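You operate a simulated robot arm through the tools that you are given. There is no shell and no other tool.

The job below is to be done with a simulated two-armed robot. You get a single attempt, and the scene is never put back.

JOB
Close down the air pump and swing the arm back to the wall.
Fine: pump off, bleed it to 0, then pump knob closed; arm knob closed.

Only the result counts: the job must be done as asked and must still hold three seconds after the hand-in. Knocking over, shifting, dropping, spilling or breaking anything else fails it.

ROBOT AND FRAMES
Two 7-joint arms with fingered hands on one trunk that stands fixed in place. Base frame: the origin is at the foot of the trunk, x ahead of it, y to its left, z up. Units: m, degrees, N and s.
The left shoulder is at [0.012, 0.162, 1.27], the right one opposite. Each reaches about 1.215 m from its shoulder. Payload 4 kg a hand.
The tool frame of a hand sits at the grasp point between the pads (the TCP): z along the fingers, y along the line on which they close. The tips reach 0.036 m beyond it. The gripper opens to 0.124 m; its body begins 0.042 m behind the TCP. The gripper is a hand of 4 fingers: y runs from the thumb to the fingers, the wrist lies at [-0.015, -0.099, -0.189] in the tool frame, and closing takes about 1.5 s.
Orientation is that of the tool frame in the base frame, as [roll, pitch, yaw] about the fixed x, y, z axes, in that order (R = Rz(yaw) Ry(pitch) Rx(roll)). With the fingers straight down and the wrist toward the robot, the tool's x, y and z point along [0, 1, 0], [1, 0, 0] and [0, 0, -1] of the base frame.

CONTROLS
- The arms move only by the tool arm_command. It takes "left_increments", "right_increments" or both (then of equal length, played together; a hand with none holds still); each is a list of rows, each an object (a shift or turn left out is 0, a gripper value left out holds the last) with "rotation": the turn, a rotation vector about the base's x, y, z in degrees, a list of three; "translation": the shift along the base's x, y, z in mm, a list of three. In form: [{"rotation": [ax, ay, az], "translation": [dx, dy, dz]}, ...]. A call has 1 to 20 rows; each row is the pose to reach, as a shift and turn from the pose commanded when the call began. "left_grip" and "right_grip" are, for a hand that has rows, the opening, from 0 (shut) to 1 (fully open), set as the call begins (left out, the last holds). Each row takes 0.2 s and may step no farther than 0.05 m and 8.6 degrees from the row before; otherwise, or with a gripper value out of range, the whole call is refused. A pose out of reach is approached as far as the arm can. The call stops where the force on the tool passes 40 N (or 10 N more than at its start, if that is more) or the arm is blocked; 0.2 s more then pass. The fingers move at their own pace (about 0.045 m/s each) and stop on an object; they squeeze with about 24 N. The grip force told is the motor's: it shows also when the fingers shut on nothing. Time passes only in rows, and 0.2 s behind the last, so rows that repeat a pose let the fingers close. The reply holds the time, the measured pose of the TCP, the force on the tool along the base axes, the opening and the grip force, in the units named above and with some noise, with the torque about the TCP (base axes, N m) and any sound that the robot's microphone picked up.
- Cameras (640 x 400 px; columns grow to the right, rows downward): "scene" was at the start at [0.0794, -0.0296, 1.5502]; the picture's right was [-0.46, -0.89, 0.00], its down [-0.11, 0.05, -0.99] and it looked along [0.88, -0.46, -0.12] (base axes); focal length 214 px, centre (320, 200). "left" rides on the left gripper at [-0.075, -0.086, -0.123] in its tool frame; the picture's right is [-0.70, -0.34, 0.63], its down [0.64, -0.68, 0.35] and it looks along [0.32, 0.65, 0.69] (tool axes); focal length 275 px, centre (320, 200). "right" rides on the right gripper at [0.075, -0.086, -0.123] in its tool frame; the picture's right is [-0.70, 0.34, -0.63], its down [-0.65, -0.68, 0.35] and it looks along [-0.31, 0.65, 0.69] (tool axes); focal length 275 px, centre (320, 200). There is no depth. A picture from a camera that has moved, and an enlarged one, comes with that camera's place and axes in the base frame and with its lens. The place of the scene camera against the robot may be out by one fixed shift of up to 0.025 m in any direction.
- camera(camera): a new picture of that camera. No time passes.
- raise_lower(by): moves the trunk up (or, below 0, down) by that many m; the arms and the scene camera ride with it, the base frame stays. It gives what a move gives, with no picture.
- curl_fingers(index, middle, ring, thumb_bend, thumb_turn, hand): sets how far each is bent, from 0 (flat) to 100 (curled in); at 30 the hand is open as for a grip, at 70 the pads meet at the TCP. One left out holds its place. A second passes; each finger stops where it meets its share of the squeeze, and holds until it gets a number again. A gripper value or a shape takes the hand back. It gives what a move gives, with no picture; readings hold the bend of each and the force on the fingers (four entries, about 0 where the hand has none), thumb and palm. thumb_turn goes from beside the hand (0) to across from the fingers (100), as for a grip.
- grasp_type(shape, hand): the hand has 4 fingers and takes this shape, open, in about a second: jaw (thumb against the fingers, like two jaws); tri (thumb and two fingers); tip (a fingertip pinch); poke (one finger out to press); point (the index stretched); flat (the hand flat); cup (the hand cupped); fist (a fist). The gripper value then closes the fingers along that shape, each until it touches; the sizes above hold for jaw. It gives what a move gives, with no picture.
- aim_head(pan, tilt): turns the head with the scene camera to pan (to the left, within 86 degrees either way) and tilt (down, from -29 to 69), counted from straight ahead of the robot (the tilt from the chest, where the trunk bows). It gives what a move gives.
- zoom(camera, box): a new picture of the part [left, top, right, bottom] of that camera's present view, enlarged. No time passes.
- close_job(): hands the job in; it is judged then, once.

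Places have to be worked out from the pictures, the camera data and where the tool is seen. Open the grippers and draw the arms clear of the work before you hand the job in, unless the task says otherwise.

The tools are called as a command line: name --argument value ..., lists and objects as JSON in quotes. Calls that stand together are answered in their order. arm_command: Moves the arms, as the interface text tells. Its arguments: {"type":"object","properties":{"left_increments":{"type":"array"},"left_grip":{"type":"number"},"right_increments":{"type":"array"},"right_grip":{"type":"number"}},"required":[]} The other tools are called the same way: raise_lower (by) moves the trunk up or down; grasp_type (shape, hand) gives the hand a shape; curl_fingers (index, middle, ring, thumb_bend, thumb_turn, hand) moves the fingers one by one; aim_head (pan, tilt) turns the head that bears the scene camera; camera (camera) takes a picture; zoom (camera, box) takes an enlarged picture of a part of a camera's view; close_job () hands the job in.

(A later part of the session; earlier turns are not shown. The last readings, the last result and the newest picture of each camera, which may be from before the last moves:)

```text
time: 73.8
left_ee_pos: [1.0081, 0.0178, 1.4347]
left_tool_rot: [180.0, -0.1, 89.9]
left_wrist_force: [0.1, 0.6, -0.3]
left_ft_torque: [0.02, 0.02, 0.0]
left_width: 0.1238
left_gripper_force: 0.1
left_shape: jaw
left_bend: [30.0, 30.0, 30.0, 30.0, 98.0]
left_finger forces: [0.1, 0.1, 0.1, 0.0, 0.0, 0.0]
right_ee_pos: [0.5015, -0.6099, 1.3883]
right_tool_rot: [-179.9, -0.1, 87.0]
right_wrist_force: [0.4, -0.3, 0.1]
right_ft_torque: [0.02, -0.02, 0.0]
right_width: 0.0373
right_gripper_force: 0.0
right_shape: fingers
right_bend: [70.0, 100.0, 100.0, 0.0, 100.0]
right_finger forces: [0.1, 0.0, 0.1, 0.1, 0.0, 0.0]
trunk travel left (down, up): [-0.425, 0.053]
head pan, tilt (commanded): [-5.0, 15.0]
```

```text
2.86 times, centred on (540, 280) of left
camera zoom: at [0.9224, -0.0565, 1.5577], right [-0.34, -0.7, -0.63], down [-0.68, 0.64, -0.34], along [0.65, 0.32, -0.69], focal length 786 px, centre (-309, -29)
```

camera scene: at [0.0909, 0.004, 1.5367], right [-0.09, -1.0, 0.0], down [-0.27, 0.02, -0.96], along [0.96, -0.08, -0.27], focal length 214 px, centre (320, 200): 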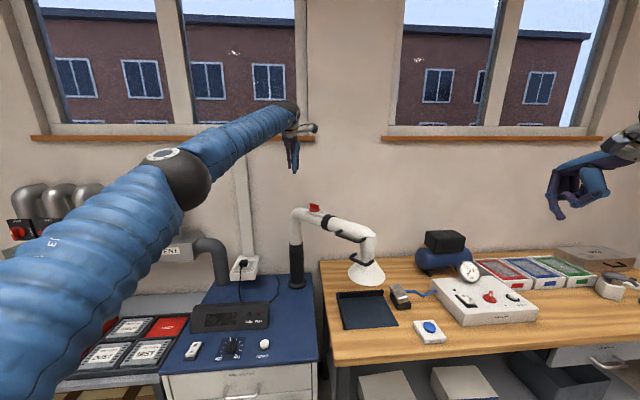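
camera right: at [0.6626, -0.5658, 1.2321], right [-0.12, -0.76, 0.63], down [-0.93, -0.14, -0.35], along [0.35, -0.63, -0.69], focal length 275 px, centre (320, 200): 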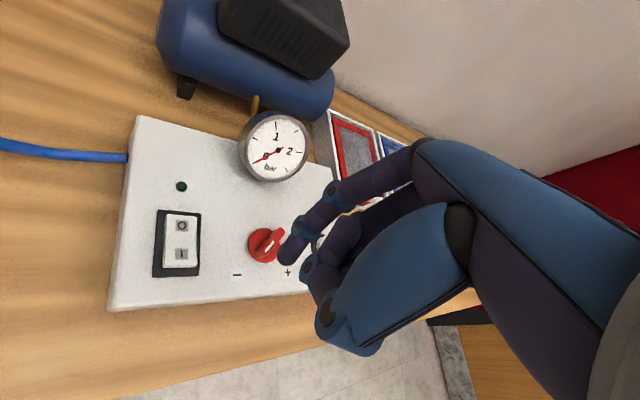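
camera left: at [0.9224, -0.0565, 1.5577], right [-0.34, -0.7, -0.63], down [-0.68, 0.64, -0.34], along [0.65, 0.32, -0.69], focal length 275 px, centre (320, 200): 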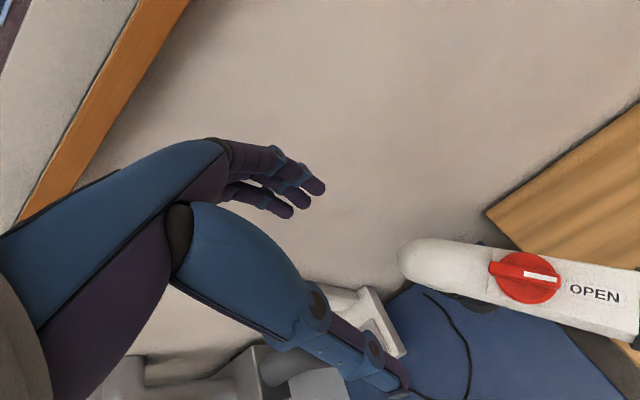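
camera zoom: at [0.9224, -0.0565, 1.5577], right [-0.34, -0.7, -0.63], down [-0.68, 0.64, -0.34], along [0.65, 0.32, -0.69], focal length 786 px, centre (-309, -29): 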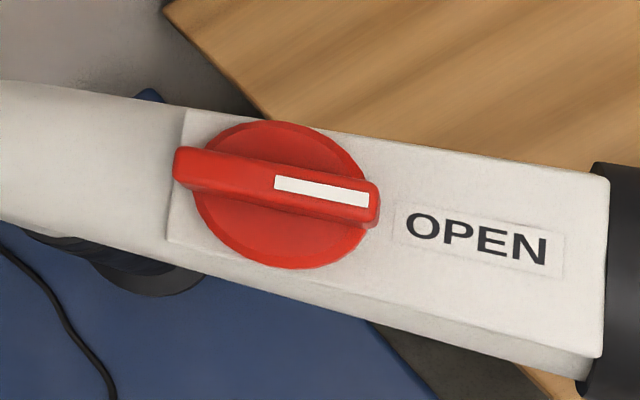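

From above it's clear: only OPEN is labelled and the mark points to it, so closed is a quarter turn. To learn the turn sense I check how the manifold's identical valves sit in their CLOSED state, from the previous left pose.

arm_command --left_increments '[{"translation": [-25, -8, 10]}, {"translation": [-65, -20, 25]}, {"translation": [-105, -30, 40]}, {"translation": [-145, -42, 50]}, {"translation": [-185, -50, 60]}]'

zoom --camera "left" --box '[120, 310, 260, 400]'

zoom --camera "scene" --box '[0, 180, 220, 280]'

```text
time: 75.0
left_ee_pos: [0.8208, -0.0314, 1.4974]
left_tool_rot: [179.9, 0.0, 90.0]
left_wrist_force: [0.3, 0.0, 0.2]
left_ft_torque: [0.01, -0.01, 0.06]
left_width: 0.1238
left_gripper_force: 0.0
left_shape: jaw
left_bend: [30.0, 30.0, 30.0, 30.0, 98.0]
left_finger forces: [0.0, 0.0, 0.1, 0.1, 0.0, 0.0]
right_ee_pos: [0.4981, -0.6075, 1.3905]
right_tool_rot: [-179.9, -0.1, 86.9]
right_wrist_force: [-0.4, -0.3, 0.2]
right_ft_torque: [0.01, -0.01, -0.01]
right_width: 0.0373
right_gripper_force: 0.0
right_shape: fingers
right_bend: [70.0, 100.0, 100.0, 0.0, 100.0]
right_finger forces: [0.1, 0.1, 0.1, 0.0, 0.1, 0.0]
trunk travel left (down, up): [-0.425, 0.053]
head pan, tilt (commanded): [-5.0, 15.0]
```

```text
4.44 times, centred on (190, 355) of left
camera zoom: at [0.7352, -0.106, 1.6198], right [-0.34, -0.7, -0.63], down [-0.68, 0.64, -0.35], along [0.65, 0.32, -0.69], focal length 1224 px, centre (898, -489)
```

zoom: 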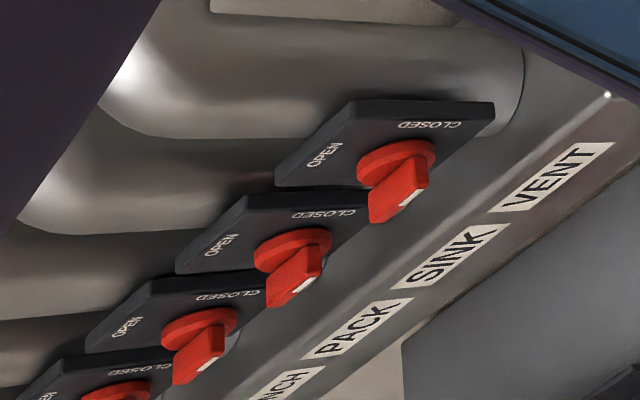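

```text
2.91 times, centred on (110, 230) of scene
camera zoom: at [0.0892, 0.0052, 1.5369], right [-0.09, -1.0, 0.0], down [-0.26, 0.02, -0.96], along [0.96, -0.08, -0.27], focal length 624 px, centre (931, 113)
```

zoom: 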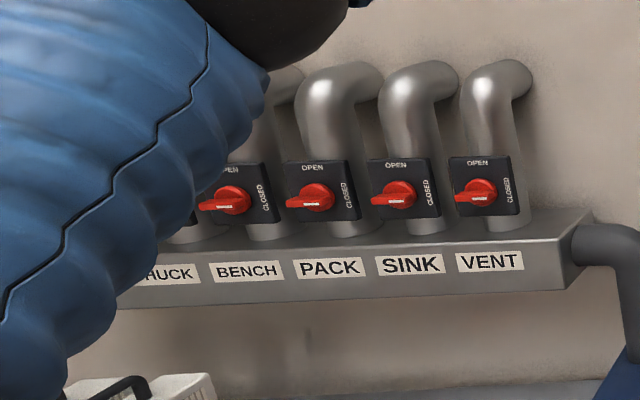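

The manifold valves have CLOSED a quarter-turn clockwise from OPEN, so I expect the same on the arm. Pushing the bar's tail end from the robot side with the left index turns it clockwise and tends to swing the arm wallward. I set the left hand to poke.

grasp_type --shape "poke" --hand "left"

curl_fingers --hand "left" --middle 100 --ring 100

camera --camera "left"

zoom --camera "scene" --box '[240, 80, 400, 260]'

```text
time: 75.9
left_ee_pos: [0.8231, -0.0317, 1.4953]
left_tool_rot: [180.0, 0.0, 90.1]
left_wrist_force: [-0.3, 0.3, -0.2]
left_ft_torque: [-0.01, 0.0, -0.02]
left_width: 0.0
left_gripper_force: 0.2
left_shape: poke
left_bend: [70.0, 70.0, 99.0, 0.0, 100.0]
left_finger forces: [0.0, 0.1, 0.0, 0.0, 0.0, 0.0]
right_ee_pos: [0.4997, -0.6084, 1.3884]
right_tool_rot: [-180.0, -0.2, 86.8]
right_wrist_force: [-0.4, 0.7, 0.7]
right_ft_torque: [0.02, 0.0, 0.0]
right_width: 0.0372
right_gripper_force: 0.0
right_shape: fingers
right_bend: [70.0, 100.0, 100.0, 0.0, 100.0]
right_finger forces: [0.0, 0.0, 0.0, 0.0, 0.1, 0.1]
trunk travel left (down, up): [-0.425, 0.053]
head pan, tilt (commanded): [-5.0, 15.0]
```

```text
time: 76.9
left_ee_pos: [0.8228, -0.0311, 1.4953]
left_tool_rot: [-180.0, 0.0, 90.0]
left_wrist_force: [-0.1, -0.4, 0.4]
left_ft_torque: [0.0, 0.0, -0.03]
left_width: 0.0374
left_gripper_force: 0.0
left_shape: fingers
left_bend: [70.0, 100.0, 100.0, 0.0, 100.0]
left_finger forces: [0.0, 0.0, 0.0, 0.0, 0.0, 0.0]
right_ee_pos: [0.5006, -0.608, 1.3902]
right_tool_rot: [-179.8, -0.1, 86.8]
right_wrist_force: [-0.8, -0.3, 0.4]
right_ft_torque: [-0.01, 0.01, 0.0]
right_width: 0.0374
right_gripper_force: 0.0
right_shape: fingers
right_bend: [70.0, 100.0, 100.0, 0.0, 100.0]
right_finger forces: [0.0, 0.0, 0.1, 0.0, 0.0, 0.1]
trunk travel left (down, up): [-0.425, 0.053]
head pan, tilt (commanded): [-5.0, 15.0]
```

```text
taken
camera left: at [0.7374, -0.1059, 1.6188], right [-0.34, -0.7, -0.63], down [-0.68, 0.64, -0.35], along [0.65, 0.32, -0.69], focal length 275 px, centre (320, 200)
```

left: 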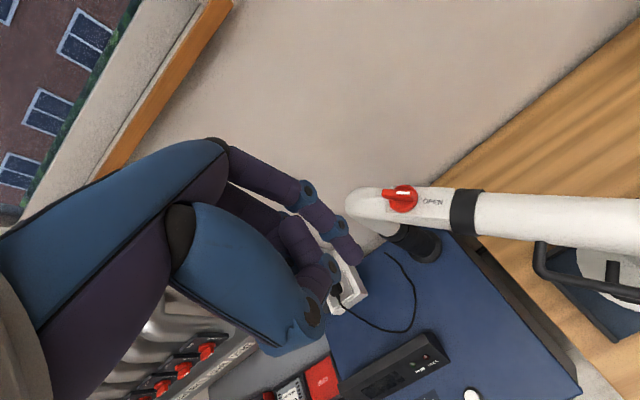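

```text
2.22 times, centred on (320, 170) of scene
camera zoom: at [0.0908, 0.005, 1.5367], right [-0.09, -1.0, 0.0], down [-0.27, 0.02, -0.96], along [0.96, -0.08, -0.27], focal length 477 px, centre (320, 267)
```

zoom: 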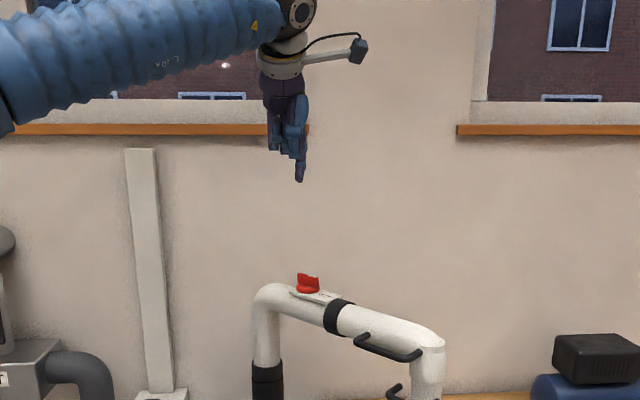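

The left fingertip mirrors the right one. I bring it above the robot-side flank of the knob's tail end, about 5 cm over it.

arm_command --left_increments '[{"translation": [30, 1, -30]}, {"translation": [60, 2, -60]}, {"translation": [90, 3, -92]}, {"translation": [120, 4, -125]}, {"translation": [143, 5, -155]}]'

camera --camera "left"

zoom --camera "scene" --box '[270, 170, 350, 240]'

```text
time: 78.1
left_ee_pos: [0.9662, -0.0257, 1.3407]
left_tool_rot: [-179.9, 0.0, 90.1]
left_wrist_force: [0.3, 0.2, -0.3]
left_ft_torque: [0.01, -0.01, 0.02]
left_width: 0.0376
left_gripper_force: 0.0
left_shape: fingers
left_bend: [70.0, 100.0, 100.0, 0.0, 100.0]
left_finger forces: [0.0, 0.1, 0.0, 0.0, 0.0, 0.0]
right_ee_pos: [0.5003, -0.6079, 1.3896]
right_tool_rot: [-180.0, -0.1, 87.0]
right_wrist_force: [-0.8, 0.1, 0.2]
right_ft_torque: [0.0, 0.04, 0.0]
right_width: 0.0374
right_gripper_force: 0.0
right_shape: fingers
right_bend: [70.0, 100.0, 100.0, 0.0, 100.0]
right_finger forces: [0.1, 0.1, 0.1, 0.1, 0.0, 0.0]
trunk travel left (down, up): [-0.425, 0.053]
head pan, tilt (commanded): [-5.0, 15.0]
```

```text
taken
camera left: at [0.8803, -0.0999, 1.4645], right [-0.34, -0.7, -0.63], down [-0.68, 0.64, -0.35], along [0.65, 0.32, -0.69], focal length 275 px, centre (320, 200)
```

left: 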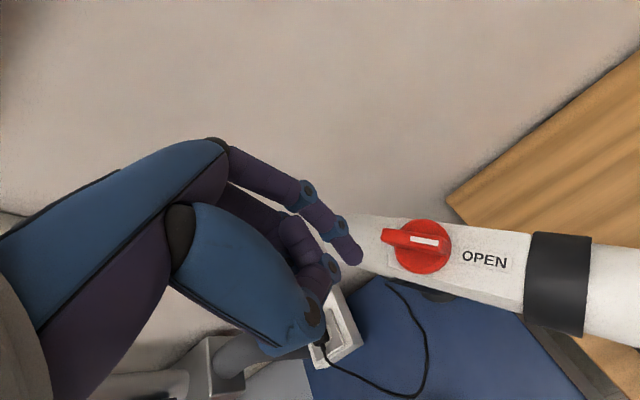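

```text
5.71 times, centred on (310, 205) of scene
camera zoom: at [0.0915, 0.0048, 1.5366], right [-0.09, -1.0, 0.0], down [-0.27, 0.02, -0.96], along [0.96, -0.08, -0.27], focal length 1226 px, centre (377, 171)
```

zoom: 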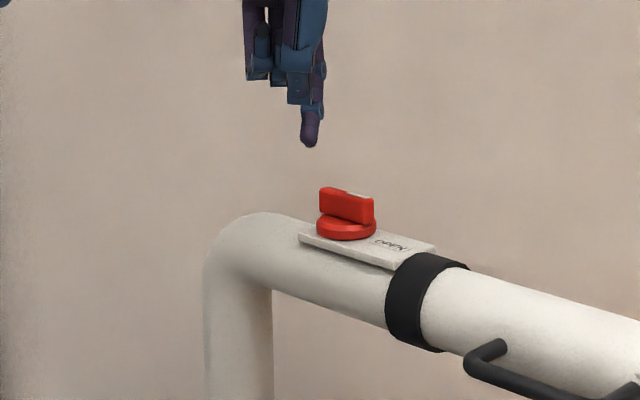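

Projection offsets agree for finger and knob, so their relative position is right. I descend so the tip sits beside the bar (tip ≈ 12 mm below the bar's top), off its robot-side flank.

arm_command --left_increments '[{"translation": [0, 0, -20]}, {"translation": [0, 0, -36]}, {"translation": [0, 0, -46]}, {"translation": [0, 0, -52]}]'

zoom --camera "left" --box '[280, 170, 480, 320]'

zoom --camera "scene" --box '[290, 190, 340, 230]'

```text
time: 79.1
left_ee_pos: [0.9664, -0.0251, 1.2887]
left_tool_rot: [180.0, 0.0, 90.1]
left_wrist_force: [0.6, -0.3, -0.1]
left_ft_torque: [0.01, -0.04, 0.02]
left_width: 0.0372
left_gripper_force: 0.0
left_shape: fingers
left_bend: [70.0, 100.0, 100.0, 0.0, 100.0]
left_finger forces: [0.0, 0.0, 0.1, 0.0, 0.0, 0.1]
right_ee_pos: [0.5005, -0.6083, 1.3888]
right_tool_rot: [-179.9, -0.1, 86.8]
right_wrist_force: [-0.1, 0.6, 0.1]
right_ft_torque: [0.01, 0.01, 0.0]
right_width: 0.0374
right_gripper_force: 0.0
right_shape: fingers
right_bend: [70.0, 100.0, 100.0, 0.0, 100.0]
right_finger forces: [0.0, 0.1, 0.0, 0.0, 0.1, 0.0]
trunk travel left (down, up): [-0.425, 0.053]
head pan, tilt (commanded): [-5.0, 15.0]
```

```text
2.67 times, centred on (380, 245) of left
camera zoom: at [0.8813, -0.0991, 1.4113], right [-0.34, -0.7, -0.63], down [-0.68, 0.64, -0.35], along [0.65, 0.32, -0.69], focal length 734 px, centre (160, 80)
```

zoom: 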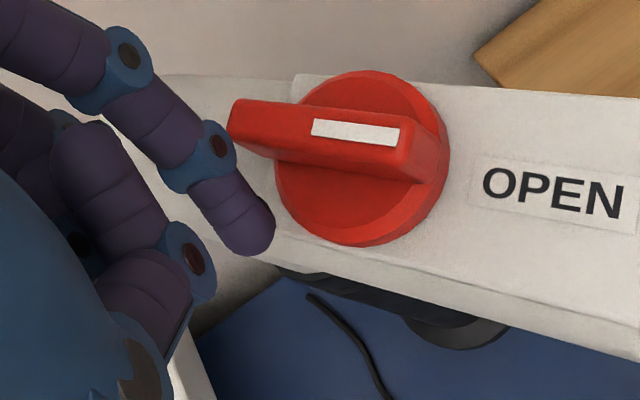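

```text
10.00 times, centred on (315, 210) of scene
camera zoom: at [0.0912, 0.005, 1.5367], right [-0.09, -1.0, 0.0], down [-0.27, 0.02, -0.96], along [0.96, -0.08, -0.27], focal length 2145 px, centre (370, 100)
```

zoom: 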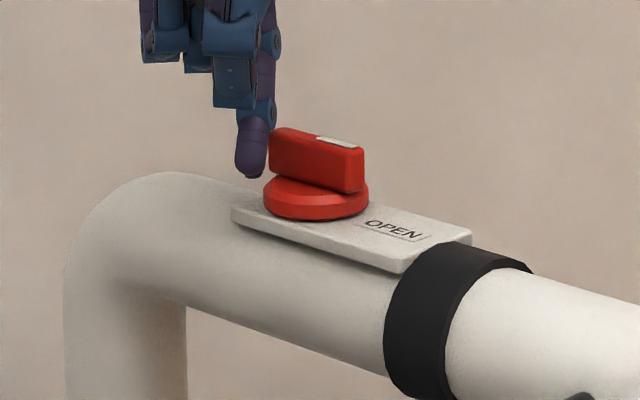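

The fingertip is beside the knob at the right height but slightly past the tail's end, so I shift ~9 mm toward the hood side first, then push toward the wall in small steps.

arm_command --left_increments '[{"translation": [-3, -3, 0]}, {"translation": [-6.6, -6.1, 0]}, {"translation": [-3, -10, 0]}, {"translation": [0, -13, 0]}, {"translation": [3, -14, 0]}, {"translation": [6, -15, 0]}]'

zoom --camera "left" --box '[280, 170, 480, 320]'

zoom --camera "scene" --box '[290, 190, 340, 230]'

```text
time: 80.5
left_ee_pos: [0.9709, -0.0399, 1.2882]
left_tool_rot: [180.0, 0.0, 90.0]
left_wrist_force: [-3.5, 3.8, 2.4]
left_ft_torque: [0.02, 0.07, -0.02]
left_width: 0.0356
left_gripper_force: 2.4
left_shape: fingers
left_bend: [70.0, 100.0, 100.0, 0.0, 100.0]
left_finger forces: [5.2, 0.1, 0.0, 0.1, 0.0, 0.0]
right_ee_pos: [0.4994, -0.6072, 1.39]
right_tool_rot: [-179.9, -0.1, 86.9]
right_wrist_force: [-0.4, -0.2, -0.3]
right_ft_torque: [0.01, -0.01, -0.02]
right_width: 0.0374
right_gripper_force: 0.0
right_shape: fingers
right_bend: [70.0, 100.0, 100.0, 0.0, 100.0]
right_finger forces: [0.0, 0.0, 0.0, 0.0, 0.0, 0.1]
trunk travel left (down, up): [-0.425, 0.053]
head pan, tilt (commanded): [-5.0, 15.0]
```

```text
2.67 times, centred on (380, 245) of left
camera zoom: at [0.8854, -0.114, 1.412], right [-0.34, -0.7, -0.63], down [-0.68, 0.64, -0.35], along [0.65, 0.32, -0.69], focal length 734 px, centre (160, 80)
```

zoom: 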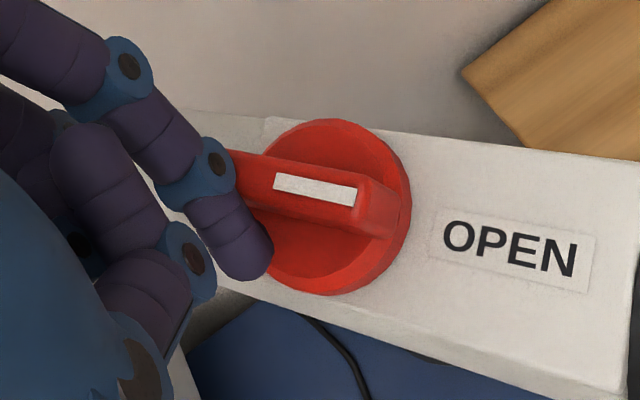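

```text
10.00 times, centred on (315, 210) of scene
camera zoom: at [0.0901, 0.0054, 1.5368], right [-0.09, -1.0, 0.0], down [-0.27, 0.02, -0.96], along [0.96, -0.08, -0.27], focal length 2145 px, centre (370, 100)
```

zoom: 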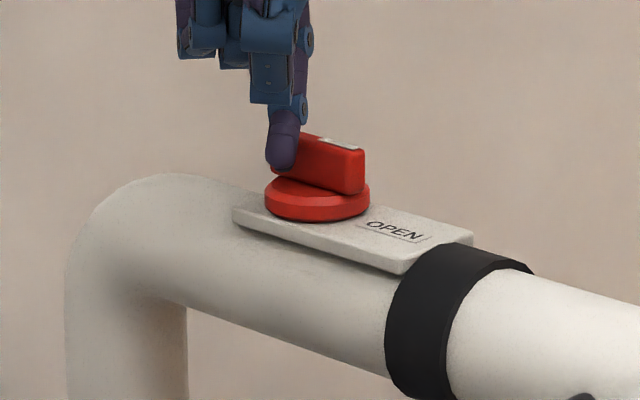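

The finger touches the bar at about 5 N and the mark seems to have turned slightly clockwise. I continue the push a little and check.

arm_command --left_increments '[{"translation": [2, -1.5, 0]}, {"translation": [4, -3, 0]}, {"translation": [6, -5, 0]}]'

zoom --camera "left" --box '[280, 170, 480, 320]'

zoom --camera "scene" --box '[270, 190, 400, 290]'

```text
time: 81.3
left_ee_pos: [0.9762, -0.0433, 1.2896]
left_tool_rot: [179.9, 0.0, 90.1]
left_wrist_force: [-4.2, 8.1, 4.6]
left_ft_torque: [0.11, 0.12, -0.06]
left_width: 0.0342
left_gripper_force: 5.3
left_shape: fingers
left_bend: [70.0, 100.0, 100.0, 0.0, 100.0]
left_finger forces: [10.0, 0.1, 0.1, 0.0, 0.0, 0.0]
right_ee_pos: [0.4986, -0.6078, 1.3897]
right_tool_rot: [180.0, -0.1, 87.0]
right_wrist_force: [0.4, -0.5, 0.1]
right_ft_torque: [-0.01, 0.02, -0.01]
right_width: 0.0374
right_gripper_force: 0.0
right_shape: fingers
right_bend: [70.0, 100.0, 100.0, 0.0, 100.0]
right_finger forces: [0.0, 0.1, 0.1, 0.0, 0.1, 0.0]
trunk travel left (down, up): [-0.425, 0.053]
head pan, tilt (commanded): [-5.0, 15.0]
```

```text
2.67 times, centred on (380, 245) of left
camera zoom: at [0.8911, -0.1176, 1.4126], right [-0.34, -0.7, -0.63], down [-0.68, 0.64, -0.35], along [0.65, 0.32, -0.69], focal length 734 px, centre (160, 80)
```

zoom: 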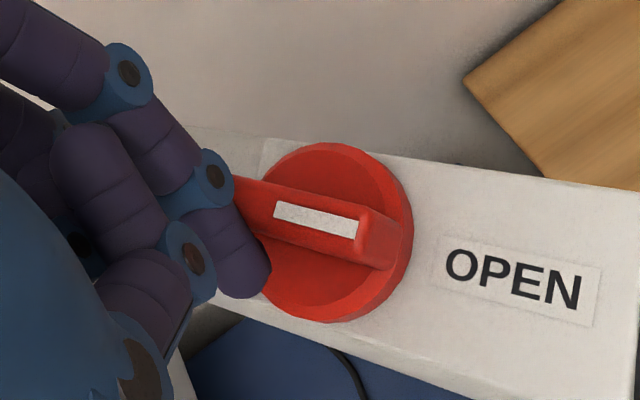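

```text
4.00 times, centred on (335, 240) of scene
camera zoom: at [0.0896, 0.0059, 1.5368], right [-0.09, -1.0, 0.0], down [-0.26, 0.02, -0.96], along [0.96, -0.08, -0.27], focal length 858 px, centre (260, 40)
```

zoom: 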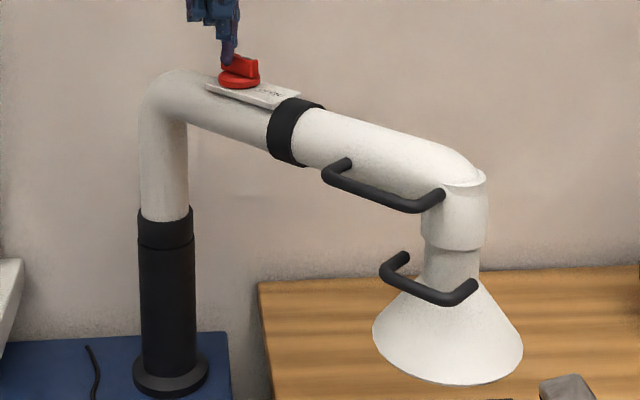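

The force rose to 10 N while the mark stayed parallel to the OPEN text, so the knob is at its stop in that sense. I back off and instead push the mark end toward the wall, turning it counter-clockwise.

arm_command --left_increments '[{"translation": [-6, 7, 0]}, {"translation": [-12, 13, 0]}, {"translation": [-19, 7, 0]}, {"translation": [-26, 1, 0]}, {"translation": [-33, -5.5, 0]}]'

zoom --camera "left" --box '[280, 170, 480, 320]'

zoom --camera "scene" --box '[290, 190, 340, 230]'

```text
time: 82.5
left_ee_pos: [0.9439, -0.0518, 1.2888]
left_tool_rot: [-180.0, -0.1, 90.0]
left_wrist_force: [0.7, 0.9, -0.5]
left_ft_torque: [-0.01, -0.02, -0.02]
left_width: 0.0372
left_gripper_force: 0.0
left_shape: fingers
left_bend: [70.0, 100.0, 100.0, 0.0, 100.0]
left_finger forces: [0.0, 0.0, 0.0, 0.1, 0.0, 0.0]
right_ee_pos: [0.4987, -0.6086, 1.3899]
right_tool_rot: [-180.0, 0.0, 86.9]
right_wrist_force: [0.2, 0.1, 0.9]
right_ft_torque: [0.01, 0.0, 0.05]
right_width: 0.0372
right_gripper_force: 0.1
right_shape: fingers
right_bend: [70.0, 100.0, 100.0, 0.0, 100.0]
right_finger forces: [0.0, 0.1, 0.0, 0.1, 0.0, 0.1]
trunk travel left (down, up): [-0.425, 0.053]
head pan, tilt (commanded): [-5.0, 15.0]
```

```text
2.67 times, centred on (380, 245) of left
camera zoom: at [0.8594, -0.1258, 1.4117], right [-0.34, -0.7, -0.63], down [-0.68, 0.64, -0.35], along [0.65, 0.32, -0.69], focal length 734 px, centre (160, 80)
```

zoom: 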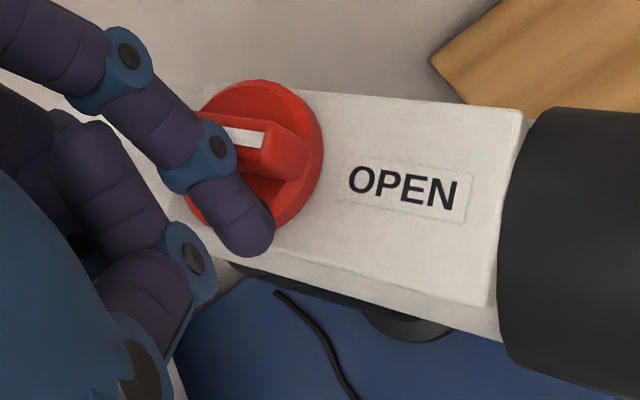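

```text
10.00 times, centred on (315, 210) of scene
camera zoom: at [0.0906, 0.0049, 1.5367], right [-0.09, -1.0, 0.0], down [-0.27, 0.02, -0.96], along [0.96, -0.08, -0.27], focal length 2145 px, centre (370, 100)
```

zoom: 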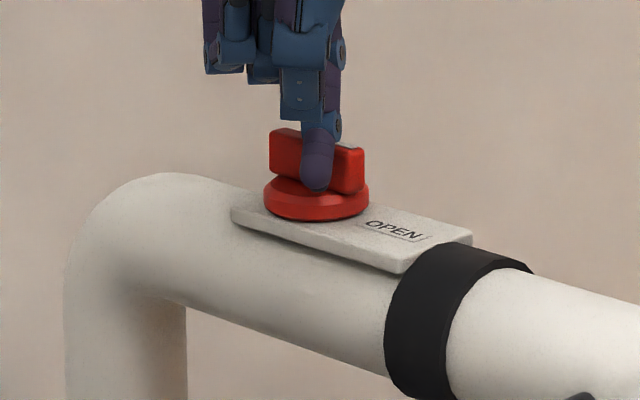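

The finger faces the bar's middle, so I shift ~9 mm further toward the mark end and then push toward the wall.

arm_command --left_increments '[{"translation": [-4, -3.5, 0]}, {"translation": [-7, -6.5, 0]}, {"translation": [-4, -9.5, 0]}, {"translation": [-1, -13, 0]}, {"translation": [1.5, -15.5, 0]}, {"translation": [4, -18, 0]}]'

zoom --camera "left" --box '[280, 170, 480, 320]'

zoom --camera "scene" --box '[290, 190, 340, 230]'

```text
time: 83.9
left_ee_pos: [0.9484, -0.072, 1.2883]
left_tool_rot: [-180.0, 0.1, 90.0]
left_wrist_force: [-5.4, -2.5, 3.8]
left_ft_torque: [-0.06, 0.13, -0.07]
left_width: 0.0355
left_gripper_force: 3.5
left_shape: fingers
left_bend: [70.0, 100.0, 100.0, 0.0, 100.0]
left_finger forces: [7.1, 0.0, 0.0, 0.1, 0.0, 0.0]
right_ee_pos: [0.4989, -0.6097, 1.3884]
right_tool_rot: [-179.8, -0.2, 86.9]
right_wrist_force: [-0.3, -0.8, -1.1]
right_ft_torque: [-0.01, -0.01, -0.02]
right_width: 0.0374
right_gripper_force: 0.0
right_shape: fingers
right_bend: [70.0, 100.0, 100.0, 0.0, 100.0]
right_finger forces: [0.0, 0.0, 0.0, 0.0, 0.1, 0.0]
trunk travel left (down, up): [-0.425, 0.053]
head pan, tilt (commanded): [-5.0, 15.0]
```

```text
2.67 times, centred on (380, 245) of left
camera zoom: at [0.8618, -0.1453, 1.4121], right [-0.34, -0.7, -0.63], down [-0.68, 0.65, -0.35], along [0.65, 0.32, -0.69], focal length 734 px, centre (160, 80)
```

zoom: 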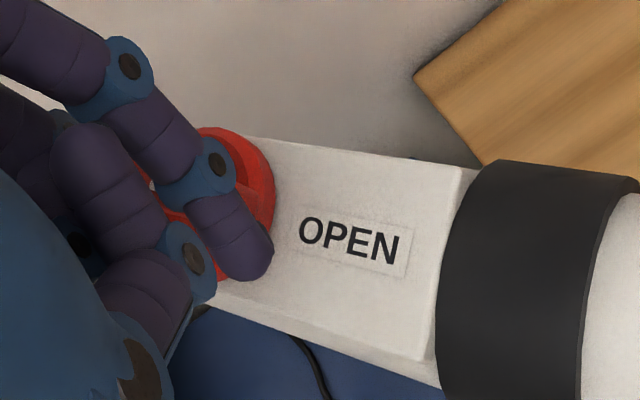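

```text
10.00 times, centred on (315, 210) of scene
camera zoom: at [0.0897, 0.0043, 1.5368], right [-0.09, -1.0, 0.0], down [-0.26, 0.02, -0.96], along [0.96, -0.08, -0.27], focal length 2145 px, centre (370, 100)
```

zoom: 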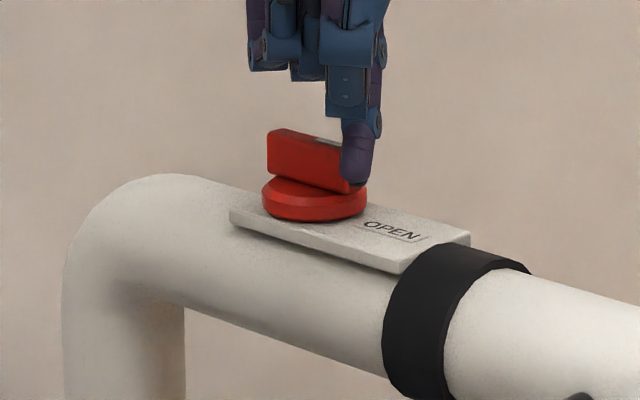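

The contact is at the very corner of the bar's end (force mostly along the tube), so it would slip. I back off, shift ~8 mm back toward the knob's centre, and push again.

arm_command --left_increments '[{"translation": [-7, 7, 0]}, {"translation": [-1, 13, 0]}, {"translation": [2, 9, 0]}, {"translation": [5, 6, 0]}, {"translation": [8, 3, 0]}, {"translation": [10, 1, 0]}]'

zoom --camera "left" --box '[280, 170, 480, 320]'

zoom --camera "scene" --box '[290, 190, 340, 230]'

```text
time: 85.3
left_ee_pos: [0.9559, -0.0712, 1.2896]
left_tool_rot: [-179.9, -0.1, 90.0]
left_wrist_force: [-10.7, -5.7, 5.3]
left_ft_torque: [-0.17, 0.28, -0.04]
left_width: 0.0336
left_gripper_force: 6.8
left_shape: fingers
left_bend: [70.0, 100.0, 100.0, 0.0, 100.0]
left_finger forces: [13.7, 0.1, 0.0, 0.1, 0.1, 0.1]
right_ee_pos: [0.4979, -0.6091, 1.39]
right_tool_rot: [-180.0, -0.1, 86.9]
right_wrist_force: [0.7, 0.3, 0.6]
right_ft_torque: [0.0, -0.02, -0.03]
right_width: 0.0374
right_gripper_force: 0.0
right_shape: fingers
right_bend: [70.0, 100.0, 100.0, 0.0, 100.0]
right_finger forces: [0.0, 0.0, 0.1, 0.1, 0.1, 0.0]
trunk travel left (down, up): [-0.425, 0.053]
head pan, tilt (commanded): [-5.0, 15.0]
```

```text
2.67 times, centred on (380, 245) of left
camera zoom: at [0.8701, -0.1454, 1.4128], right [-0.34, -0.7, -0.63], down [-0.68, 0.65, -0.35], along [0.65, 0.32, -0.69], focal length 734 px, centre (160, 80)
```

zoom: 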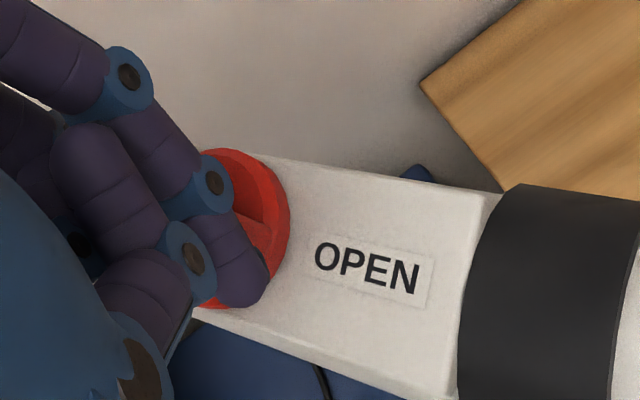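

```text
10.00 times, centred on (315, 210) of scene
camera zoom: at [0.0888, 0.004, 1.5368], right [-0.09, -1.0, 0.0], down [-0.26, 0.02, -0.96], along [0.96, -0.08, -0.27], focal length 2145 px, centre (370, 100)
```

zoom: 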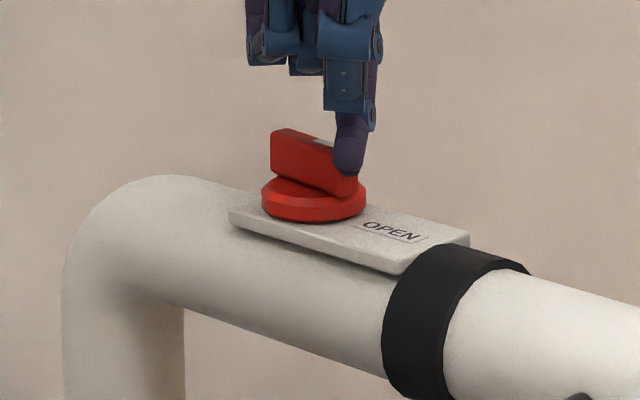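

The finger was pressing the bar's end face, meaning my first knob estimate (≈[0.974,-0.059]) was right and neither direction was properly tested. I back off and return to the tail-end flank with a full lever arm.

arm_command --left_increments '[{"translation": [-6, -1, 0]}, {"translation": [-12, 6, 0]}, {"translation": [-10, 20, 0]}, {"translation": [-5, 33, 0]}, {"translation": [6, 41, 0]}, {"translation": [13.5, 45.5, 0]}]'

zoom --camera "left" --box '[280, 170, 480, 320]'

zoom --camera "scene" --box '[290, 190, 340, 230]'

```text
time: 86.7
left_ee_pos: [0.9717, -0.0232, 1.2874]
left_tool_rot: [179.9, 0.0, 90.1]
left_wrist_force: [-0.3, 0.1, 0.1]
left_ft_torque: [0.02, -0.03, -0.01]
left_width: 0.0371
left_gripper_force: 0.0
left_shape: fingers
left_bend: [70.0, 100.0, 100.0, 0.0, 100.0]
left_finger forces: [0.1, 0.0, 0.0, 0.0, 0.0, 0.1]
right_ee_pos: [0.501, -0.6079, 1.3901]
right_tool_rot: [-179.8, -0.1, 86.9]
right_wrist_force: [0.0, -0.1, 0.4]
right_ft_torque: [0.02, -0.02, -0.06]
right_width: 0.0374
right_gripper_force: 0.1
right_shape: fingers
right_bend: [70.0, 100.0, 100.0, 0.0, 100.0]
right_finger forces: [0.1, 0.0, 0.1, 0.1, 0.0, 0.0]
trunk travel left (down, up): [-0.425, 0.053]
head pan, tilt (commanded): [-5.0, 15.0]
```

```text
2.67 times, centred on (380, 245) of left
camera zoom: at [0.887, -0.0971, 1.4106], right [-0.34, -0.7, -0.63], down [-0.68, 0.64, -0.35], along [0.65, 0.32, -0.69], focal length 734 px, centre (160, 80)
```

zoom: 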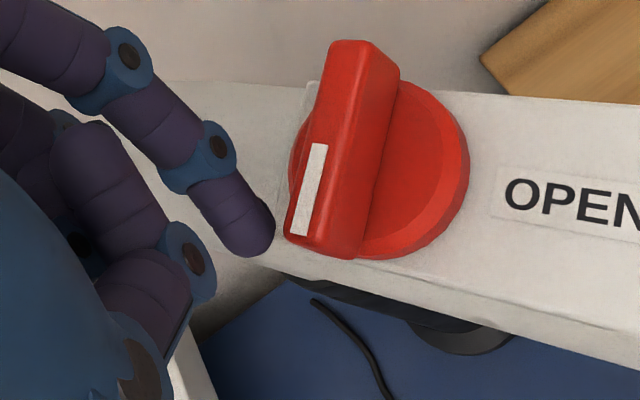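

```text
10.00 times, centred on (315, 210) of scene
camera zoom: at [0.0912, 0.0048, 1.5366], right [-0.09, -1.0, 0.0], down [-0.27, 0.02, -0.96], along [0.96, -0.08, -0.27], focal length 2145 px, centre (370, 100)
```

zoom: 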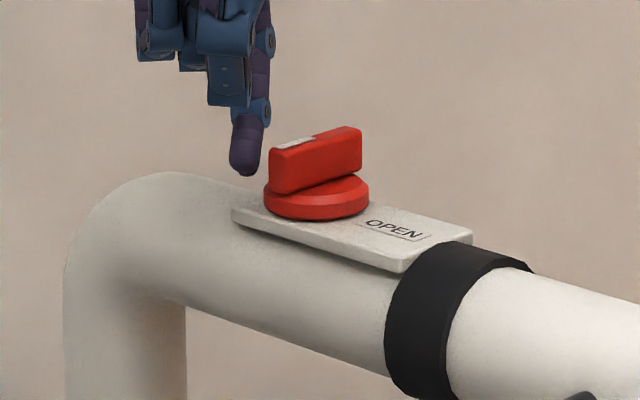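

Dragging the finger around turned the knob clockwise: the mark now points across the tube (≈135° vs 132° for exactly square). To make sure it's on its closed stop, I lift over and nudge the mark end a bit further clockwise.

arm_command --left_increments '[{"translation": [0, 0, 35]}, {"translation": [-12, -20, 35]}, {"translation": [-24, -38, 35]}, {"translation": [-24, -38, 15]}, {"translation": [-24, -38, 1]}]'

zoom --camera "left" --box '[280, 170, 480, 320]'

zoom --camera "scene" --box '[290, 190, 340, 230]'

```text
time: 87.9
left_ee_pos: [0.9491, -0.0611, 1.2893]
left_tool_rot: [180.0, 0.1, 90.0]
left_wrist_force: [0.5, 0.1, -0.6]
left_ft_torque: [0.01, -0.03, 0.0]
left_width: 0.0372
left_gripper_force: 0.1
left_shape: fingers
left_bend: [70.0, 100.0, 100.0, 0.0, 100.0]
left_finger forces: [0.1, 0.0, 0.0, 0.0, 0.0, 0.1]
right_ee_pos: [0.4988, -0.6078, 1.3883]
right_tool_rot: [-179.9, -0.1, 86.9]
right_wrist_force: [-0.7, -0.4, 0.3]
right_ft_torque: [0.0, 0.01, -0.02]
right_width: 0.0373
right_gripper_force: 0.0
right_shape: fingers
right_bend: [70.0, 100.0, 100.0, 0.0, 100.0]
right_finger forces: [0.1, 0.0, 0.0, 0.1, 0.0, 0.0]
trunk travel left (down, up): [-0.425, 0.053]
head pan, tilt (commanded): [-5.0, 15.0]
```

```text
2.67 times, centred on (380, 245) of left
camera zoom: at [0.8634, -0.135, 1.4131], right [-0.34, -0.7, -0.63], down [-0.68, 0.64, -0.35], along [0.65, 0.32, -0.69], focal length 734 px, centre (160, 80)
```

zoom: 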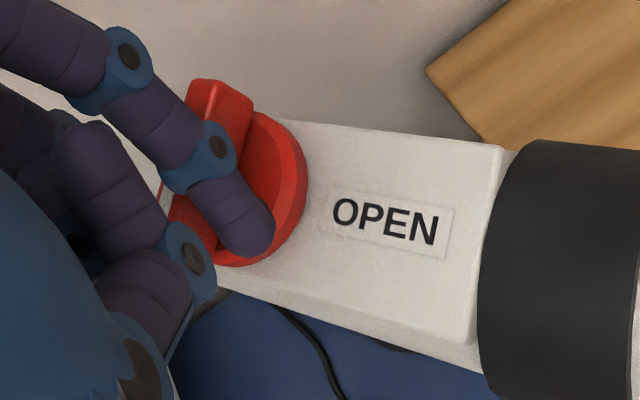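

```text
10.00 times, centred on (315, 210) of scene
camera zoom: at [0.0909, 0.0049, 1.5367], right [-0.09, -1.0, 0.0], down [-0.27, 0.02, -0.96], along [0.96, -0.08, -0.27], focal length 2145 px, centre (370, 100)
```

zoom: 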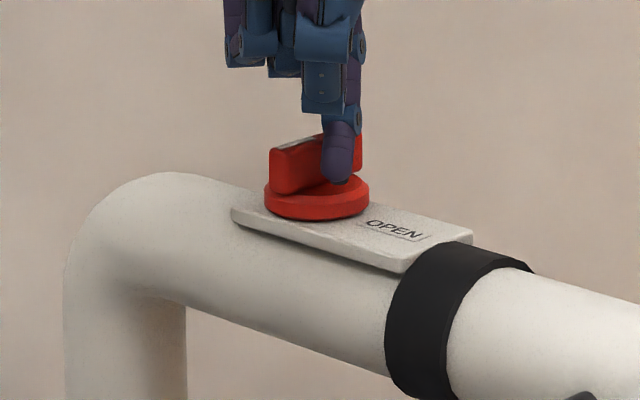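

The finger is now on the flank facing away from the closing direction, near the mark end. I push gently toward +x,+y until it meets the stop.

arm_command --left_increments '[{"translation": [3, 3, 0]}, {"translation": [6, 6, 0]}, {"translation": [8, 8, 0]}, {"translation": [10, 10, 0]}]'

zoom --camera "left" --box '[280, 170, 480, 320]'

zoom --camera "scene" --box '[290, 190, 340, 230]'

```text
time: 88.9
left_ee_pos: [0.956, -0.0531, 1.2912]
left_tool_rot: [180.0, 0.1, 89.9]
left_wrist_force: [-6.0, -8.8, 3.2]
left_ft_torque: [-0.24, 0.14, -0.1]
left_width: 0.0361
left_gripper_force: 6.2
left_shape: fingers
left_bend: [70.0, 100.0, 100.0, 0.0, 100.0]
left_finger forces: [10.9, 0.0, 0.0, 0.1, 0.1, 0.0]
right_ee_pos: [0.4992, -0.6097, 1.3893]
right_tool_rot: [-180.0, -0.1, 87.0]
right_wrist_force: [-0.7, -0.4, -0.3]
right_ft_torque: [0.01, -0.01, 0.04]
right_width: 0.0372
right_gripper_force: 0.0
right_shape: fingers
right_bend: [70.0, 100.0, 100.0, 0.0, 100.0]
right_finger forces: [0.0, 0.0, 0.0, 0.0, 0.0, 0.0]
trunk travel left (down, up): [-0.425, 0.053]
head pan, tilt (commanded): [-5.0, 15.0]
```

```text
2.67 times, centred on (380, 245) of left
camera zoom: at [0.8703, -0.1274, 1.4135], right [-0.34, -0.7, -0.63], down [-0.68, 0.65, -0.35], along [0.65, 0.31, -0.69], focal length 734 px, centre (160, 80)
```

zoom: 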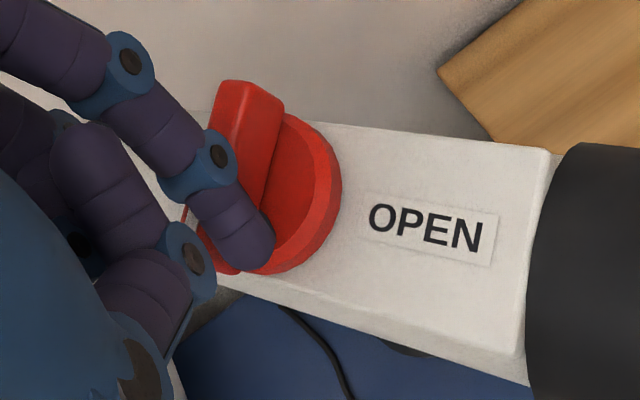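

```text
10.00 times, centred on (315, 210) of scene
camera zoom: at [0.0895, 0.0036, 1.5368], right [-0.09, -1.0, 0.0], down [-0.26, 0.02, -0.96], along [0.96, -0.08, -0.27], focal length 2145 px, centre (370, 100)
```

zoom: 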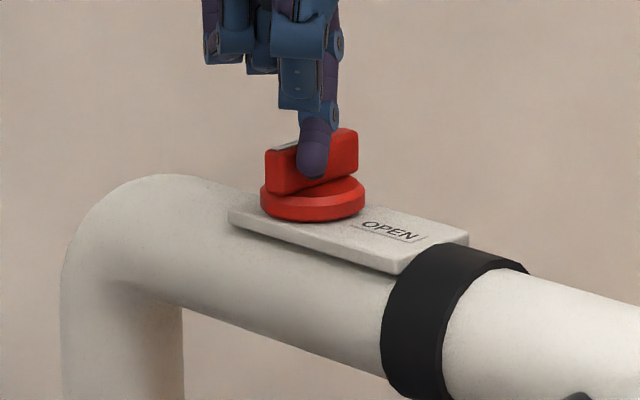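

About 11 N with a 14 mm lever and no more movement: the knob is on its closed stop. I back off, lift, and verify from a clear viewpoint.

arm_command --left_increments '[{"translation": [-6, -6, 0]}, {"translation": [-10, -10, 5]}, {"translation": [-10, -10, 45]}, {"translation": [-20, 10, 85]}, {"translation": [-30, 40, 120]}]'

zoom --camera "left" --box '[340, 150, 540, 300]'

camera --camera "scene"

```text
time: 90.1
left_ee_pos: [0.9263, -0.0096, 1.4105]
left_tool_rot: [-180.0, 0.0, 89.9]
left_wrist_force: [0.0, 0.0, 0.5]
left_ft_torque: [0.0, -0.01, 0.01]
left_width: 0.0371
left_gripper_force: 0.2
left_shape: fingers
left_bend: [70.0, 100.0, 100.0, 0.0, 100.0]
left_finger forces: [0.0, 0.0, 0.0, 0.1, 0.0, 0.1]
right_ee_pos: [0.4978, -0.6069, 1.3909]
right_tool_rot: [180.0, 0.0, 86.9]
right_wrist_force: [0.0, 0.8, 0.5]
right_ft_torque: [-0.02, -0.04, 0.0]
right_width: 0.0374
right_gripper_force: 0.0
right_shape: fingers
right_bend: [70.0, 100.0, 100.0, 0.0, 100.0]
right_finger forces: [0.0, 0.2, 0.0, 0.0, 0.0, 0.0]
trunk travel left (down, up): [-0.425, 0.053]
head pan, tilt (commanded): [-5.0, 15.0]
```

```text
2.67 times, centred on (440, 225) of left
camera zoom: at [0.8407, -0.0841, 1.534], right [-0.34, -0.7, -0.63], down [-0.68, 0.65, -0.35], along [0.65, 0.31, -0.69], focal length 734 px, centre (0, 133)
```

zoom: 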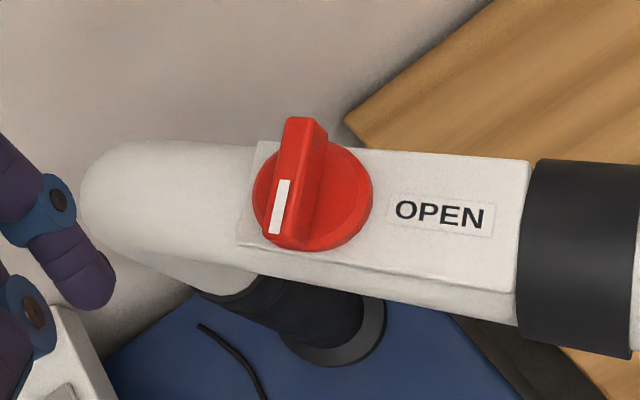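

```text
taken
camera scene: at [0.0896, 0.0064, 1.5369], right [-0.09, -1.0, 0.0], down [-0.26, 0.02, -0.96], along [0.96, -0.08, -0.27], focal length 214 px, centre (320, 200)
```

scene: 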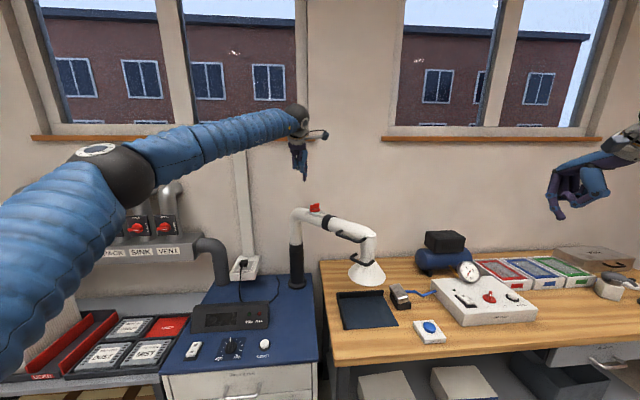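

The arm knob is closed (mark square to the tube). Now for the swing: I look at the tube, its handle and the space along the wall with the left camera.

camera --camera "left"

zoom --camera "scene" --box '[280, 195, 480, 330]'

```text
taken
camera left: at [0.8407, -0.0841, 1.534], right [-0.34, -0.7, -0.63], down [-0.68, 0.65, -0.35], along [0.65, 0.31, -0.69], focal length 275 px, centre (320, 200)
```

left: 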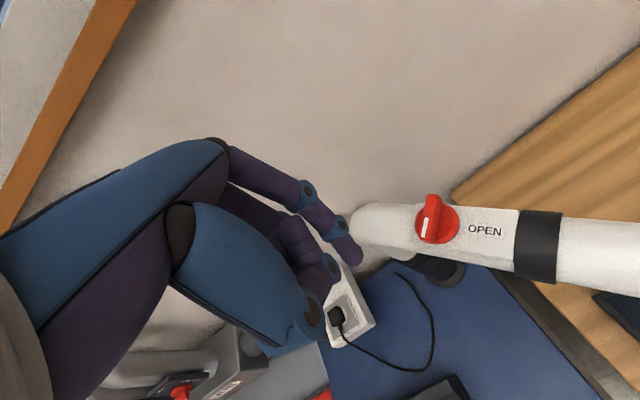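

```text
2.96 times, centred on (380, 262) of scene
camera zoom: at [0.0896, 0.0064, 1.5369], right [-0.09, -1.0, 0.0], down [-0.26, 0.02, -0.96], along [0.96, -0.08, -0.27], focal length 636 px, centre (142, 15)
```

zoom: 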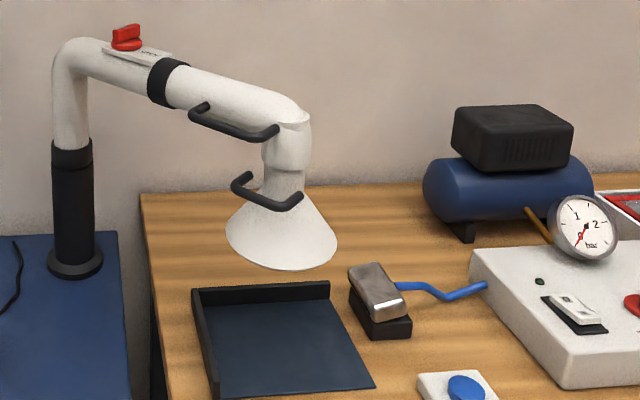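

The arm hasn't moved. I first retract the left arm out of the way, up and to the left, so the right hand can work at the handle.

arm_command --left_increments '[{"translation": [-35, 5, 20]}, {"translation": [-75, 10, 40]}, {"translation": [-115, 20, 60]}, {"translation": [-155, 30, 80]}, {"translation": [-195, 45, 95]}, {"translation": [-235, 65, 100]}, {"translation": [-270, 90, 100]}, {"translation": [-300, 120, 100]}, {"translation": [-330, 150, 100]}, {"translation": [-355, 180, 100]}, {"translation": [-375, 215, 100]}, {"translation": [-390, 250, 100]}]'

camera --camera "scene"

```text
time: 92.7
left_ee_pos: [0.5368, 0.2397, 1.5078]
left_tool_rot: [-180.0, 0.1, 90.0]
left_wrist_force: [0.1, 0.3, 0.2]
left_ft_torque: [0.0, -0.01, 0.02]
left_width: 0.0371
left_gripper_force: 0.0
left_shape: fingers
left_bend: [70.0, 100.0, 100.0, 0.0, 100.0]
left_finger forces: [0.0, 0.0, 0.0, 0.1, 0.1, 0.0]
right_ee_pos: [0.4987, -0.606, 1.389]
right_tool_rot: [180.0, 0.0, 86.9]
right_wrist_force: [0.3, 0.1, 0.9]
right_ft_torque: [-0.05, 0.01, -0.02]
right_width: 0.0377
right_gripper_force: 0.0
right_shape: fingers
right_bend: [70.0, 100.0, 100.0, 0.0, 100.0]
right_finger forces: [0.0, 0.1, 0.1, 0.1, 0.1, 0.0]
trunk travel left (down, up): [-0.425, 0.053]
head pan, tilt (commanded): [-5.0, 15.0]
```

```text
taken
camera scene: at [0.0899, 0.0071, 1.5368], right [-0.09, -1.0, 0.0], down [-0.27, 0.02, -0.96], along [0.96, -0.08, -0.27], focal length 214 px, centre (320, 200)
```

scene: 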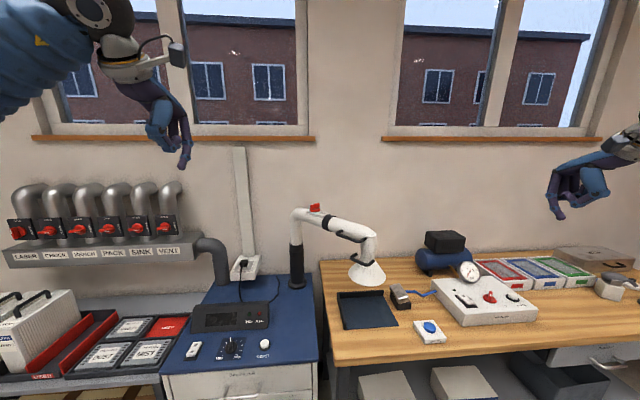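

The left arm is clear. I move the right hand across to view the handle from nearby.

arm_command --right_increments '[{"translation": [6, 45, 10]}, {"translation": [12, 90, 20]}, {"translation": [18, 135, 20]}, {"translation": [24, 180, 20]}, {"translation": [30, 225, 10]}, {"translation": [36, 270, 0]}, {"translation": [42, 315, -10]}, {"translation": [48, 360, -20]}, {"translation": [54, 405, -25]}, {"translation": [60, 450, -30]}]'

camera --camera "right"

camera --camera "scene"

```text
time: 94.9
left_ee_pos: [0.5395, 0.2399, 1.508]
left_tool_rot: [-179.9, 0.1, 90.0]
left_wrist_force: [0.4, 0.6, 0.2]
left_ft_torque: [-0.01, 0.01, -0.01]
left_width: 0.0373
left_gripper_force: 0.1
left_shape: fingers
left_bend: [70.0, 100.0, 100.0, 0.0, 100.0]
left_finger forces: [0.1, 0.0, 0.0, 0.1, 0.0, 0.0]
right_ee_pos: [0.5595, -0.1544, 1.3636]
right_tool_rot: [-179.9, 0.1, 86.9]
right_wrist_force: [0.3, -0.4, 0.2]
right_ft_torque: [-0.03, 0.05, 0.0]
right_width: 0.0374
right_gripper_force: 0.1
right_shape: fingers
right_bend: [70.0, 100.0, 100.0, 0.0, 100.0]
right_finger forces: [0.0, 0.1, 0.1, 0.1, 0.0, 0.0]
trunk travel left (down, up): [-0.425, 0.053]
head pan, tilt (commanded): [-5.0, 15.0]
```

```text
taken
camera right: at [0.4792, -0.0757, 1.4861], right [0.3, -0.71, 0.63], down [-0.72, -0.61, -0.34], along [0.63, -0.35, -0.69], focal length 275 px, centre (320, 200)
```

right: 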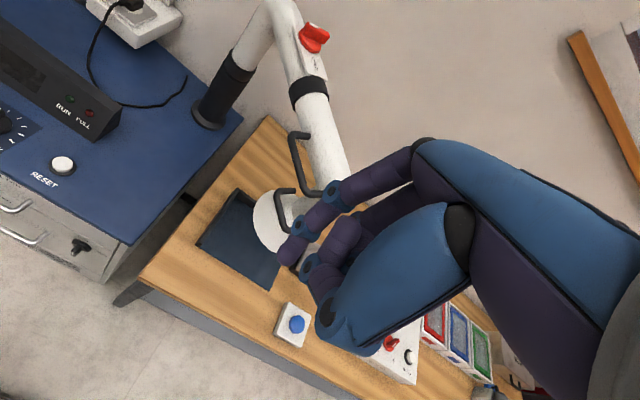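

```text
taken
camera scene: at [0.0914, 0.0074, 1.5367], right [-0.09, -1.0, 0.0], down [-0.27, 0.02, -0.96], along [0.96, -0.08, -0.27], focal length 214 px, centre (320, 200)
```

scene: 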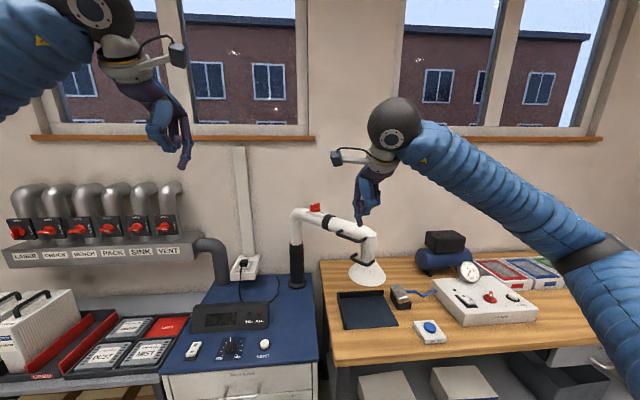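

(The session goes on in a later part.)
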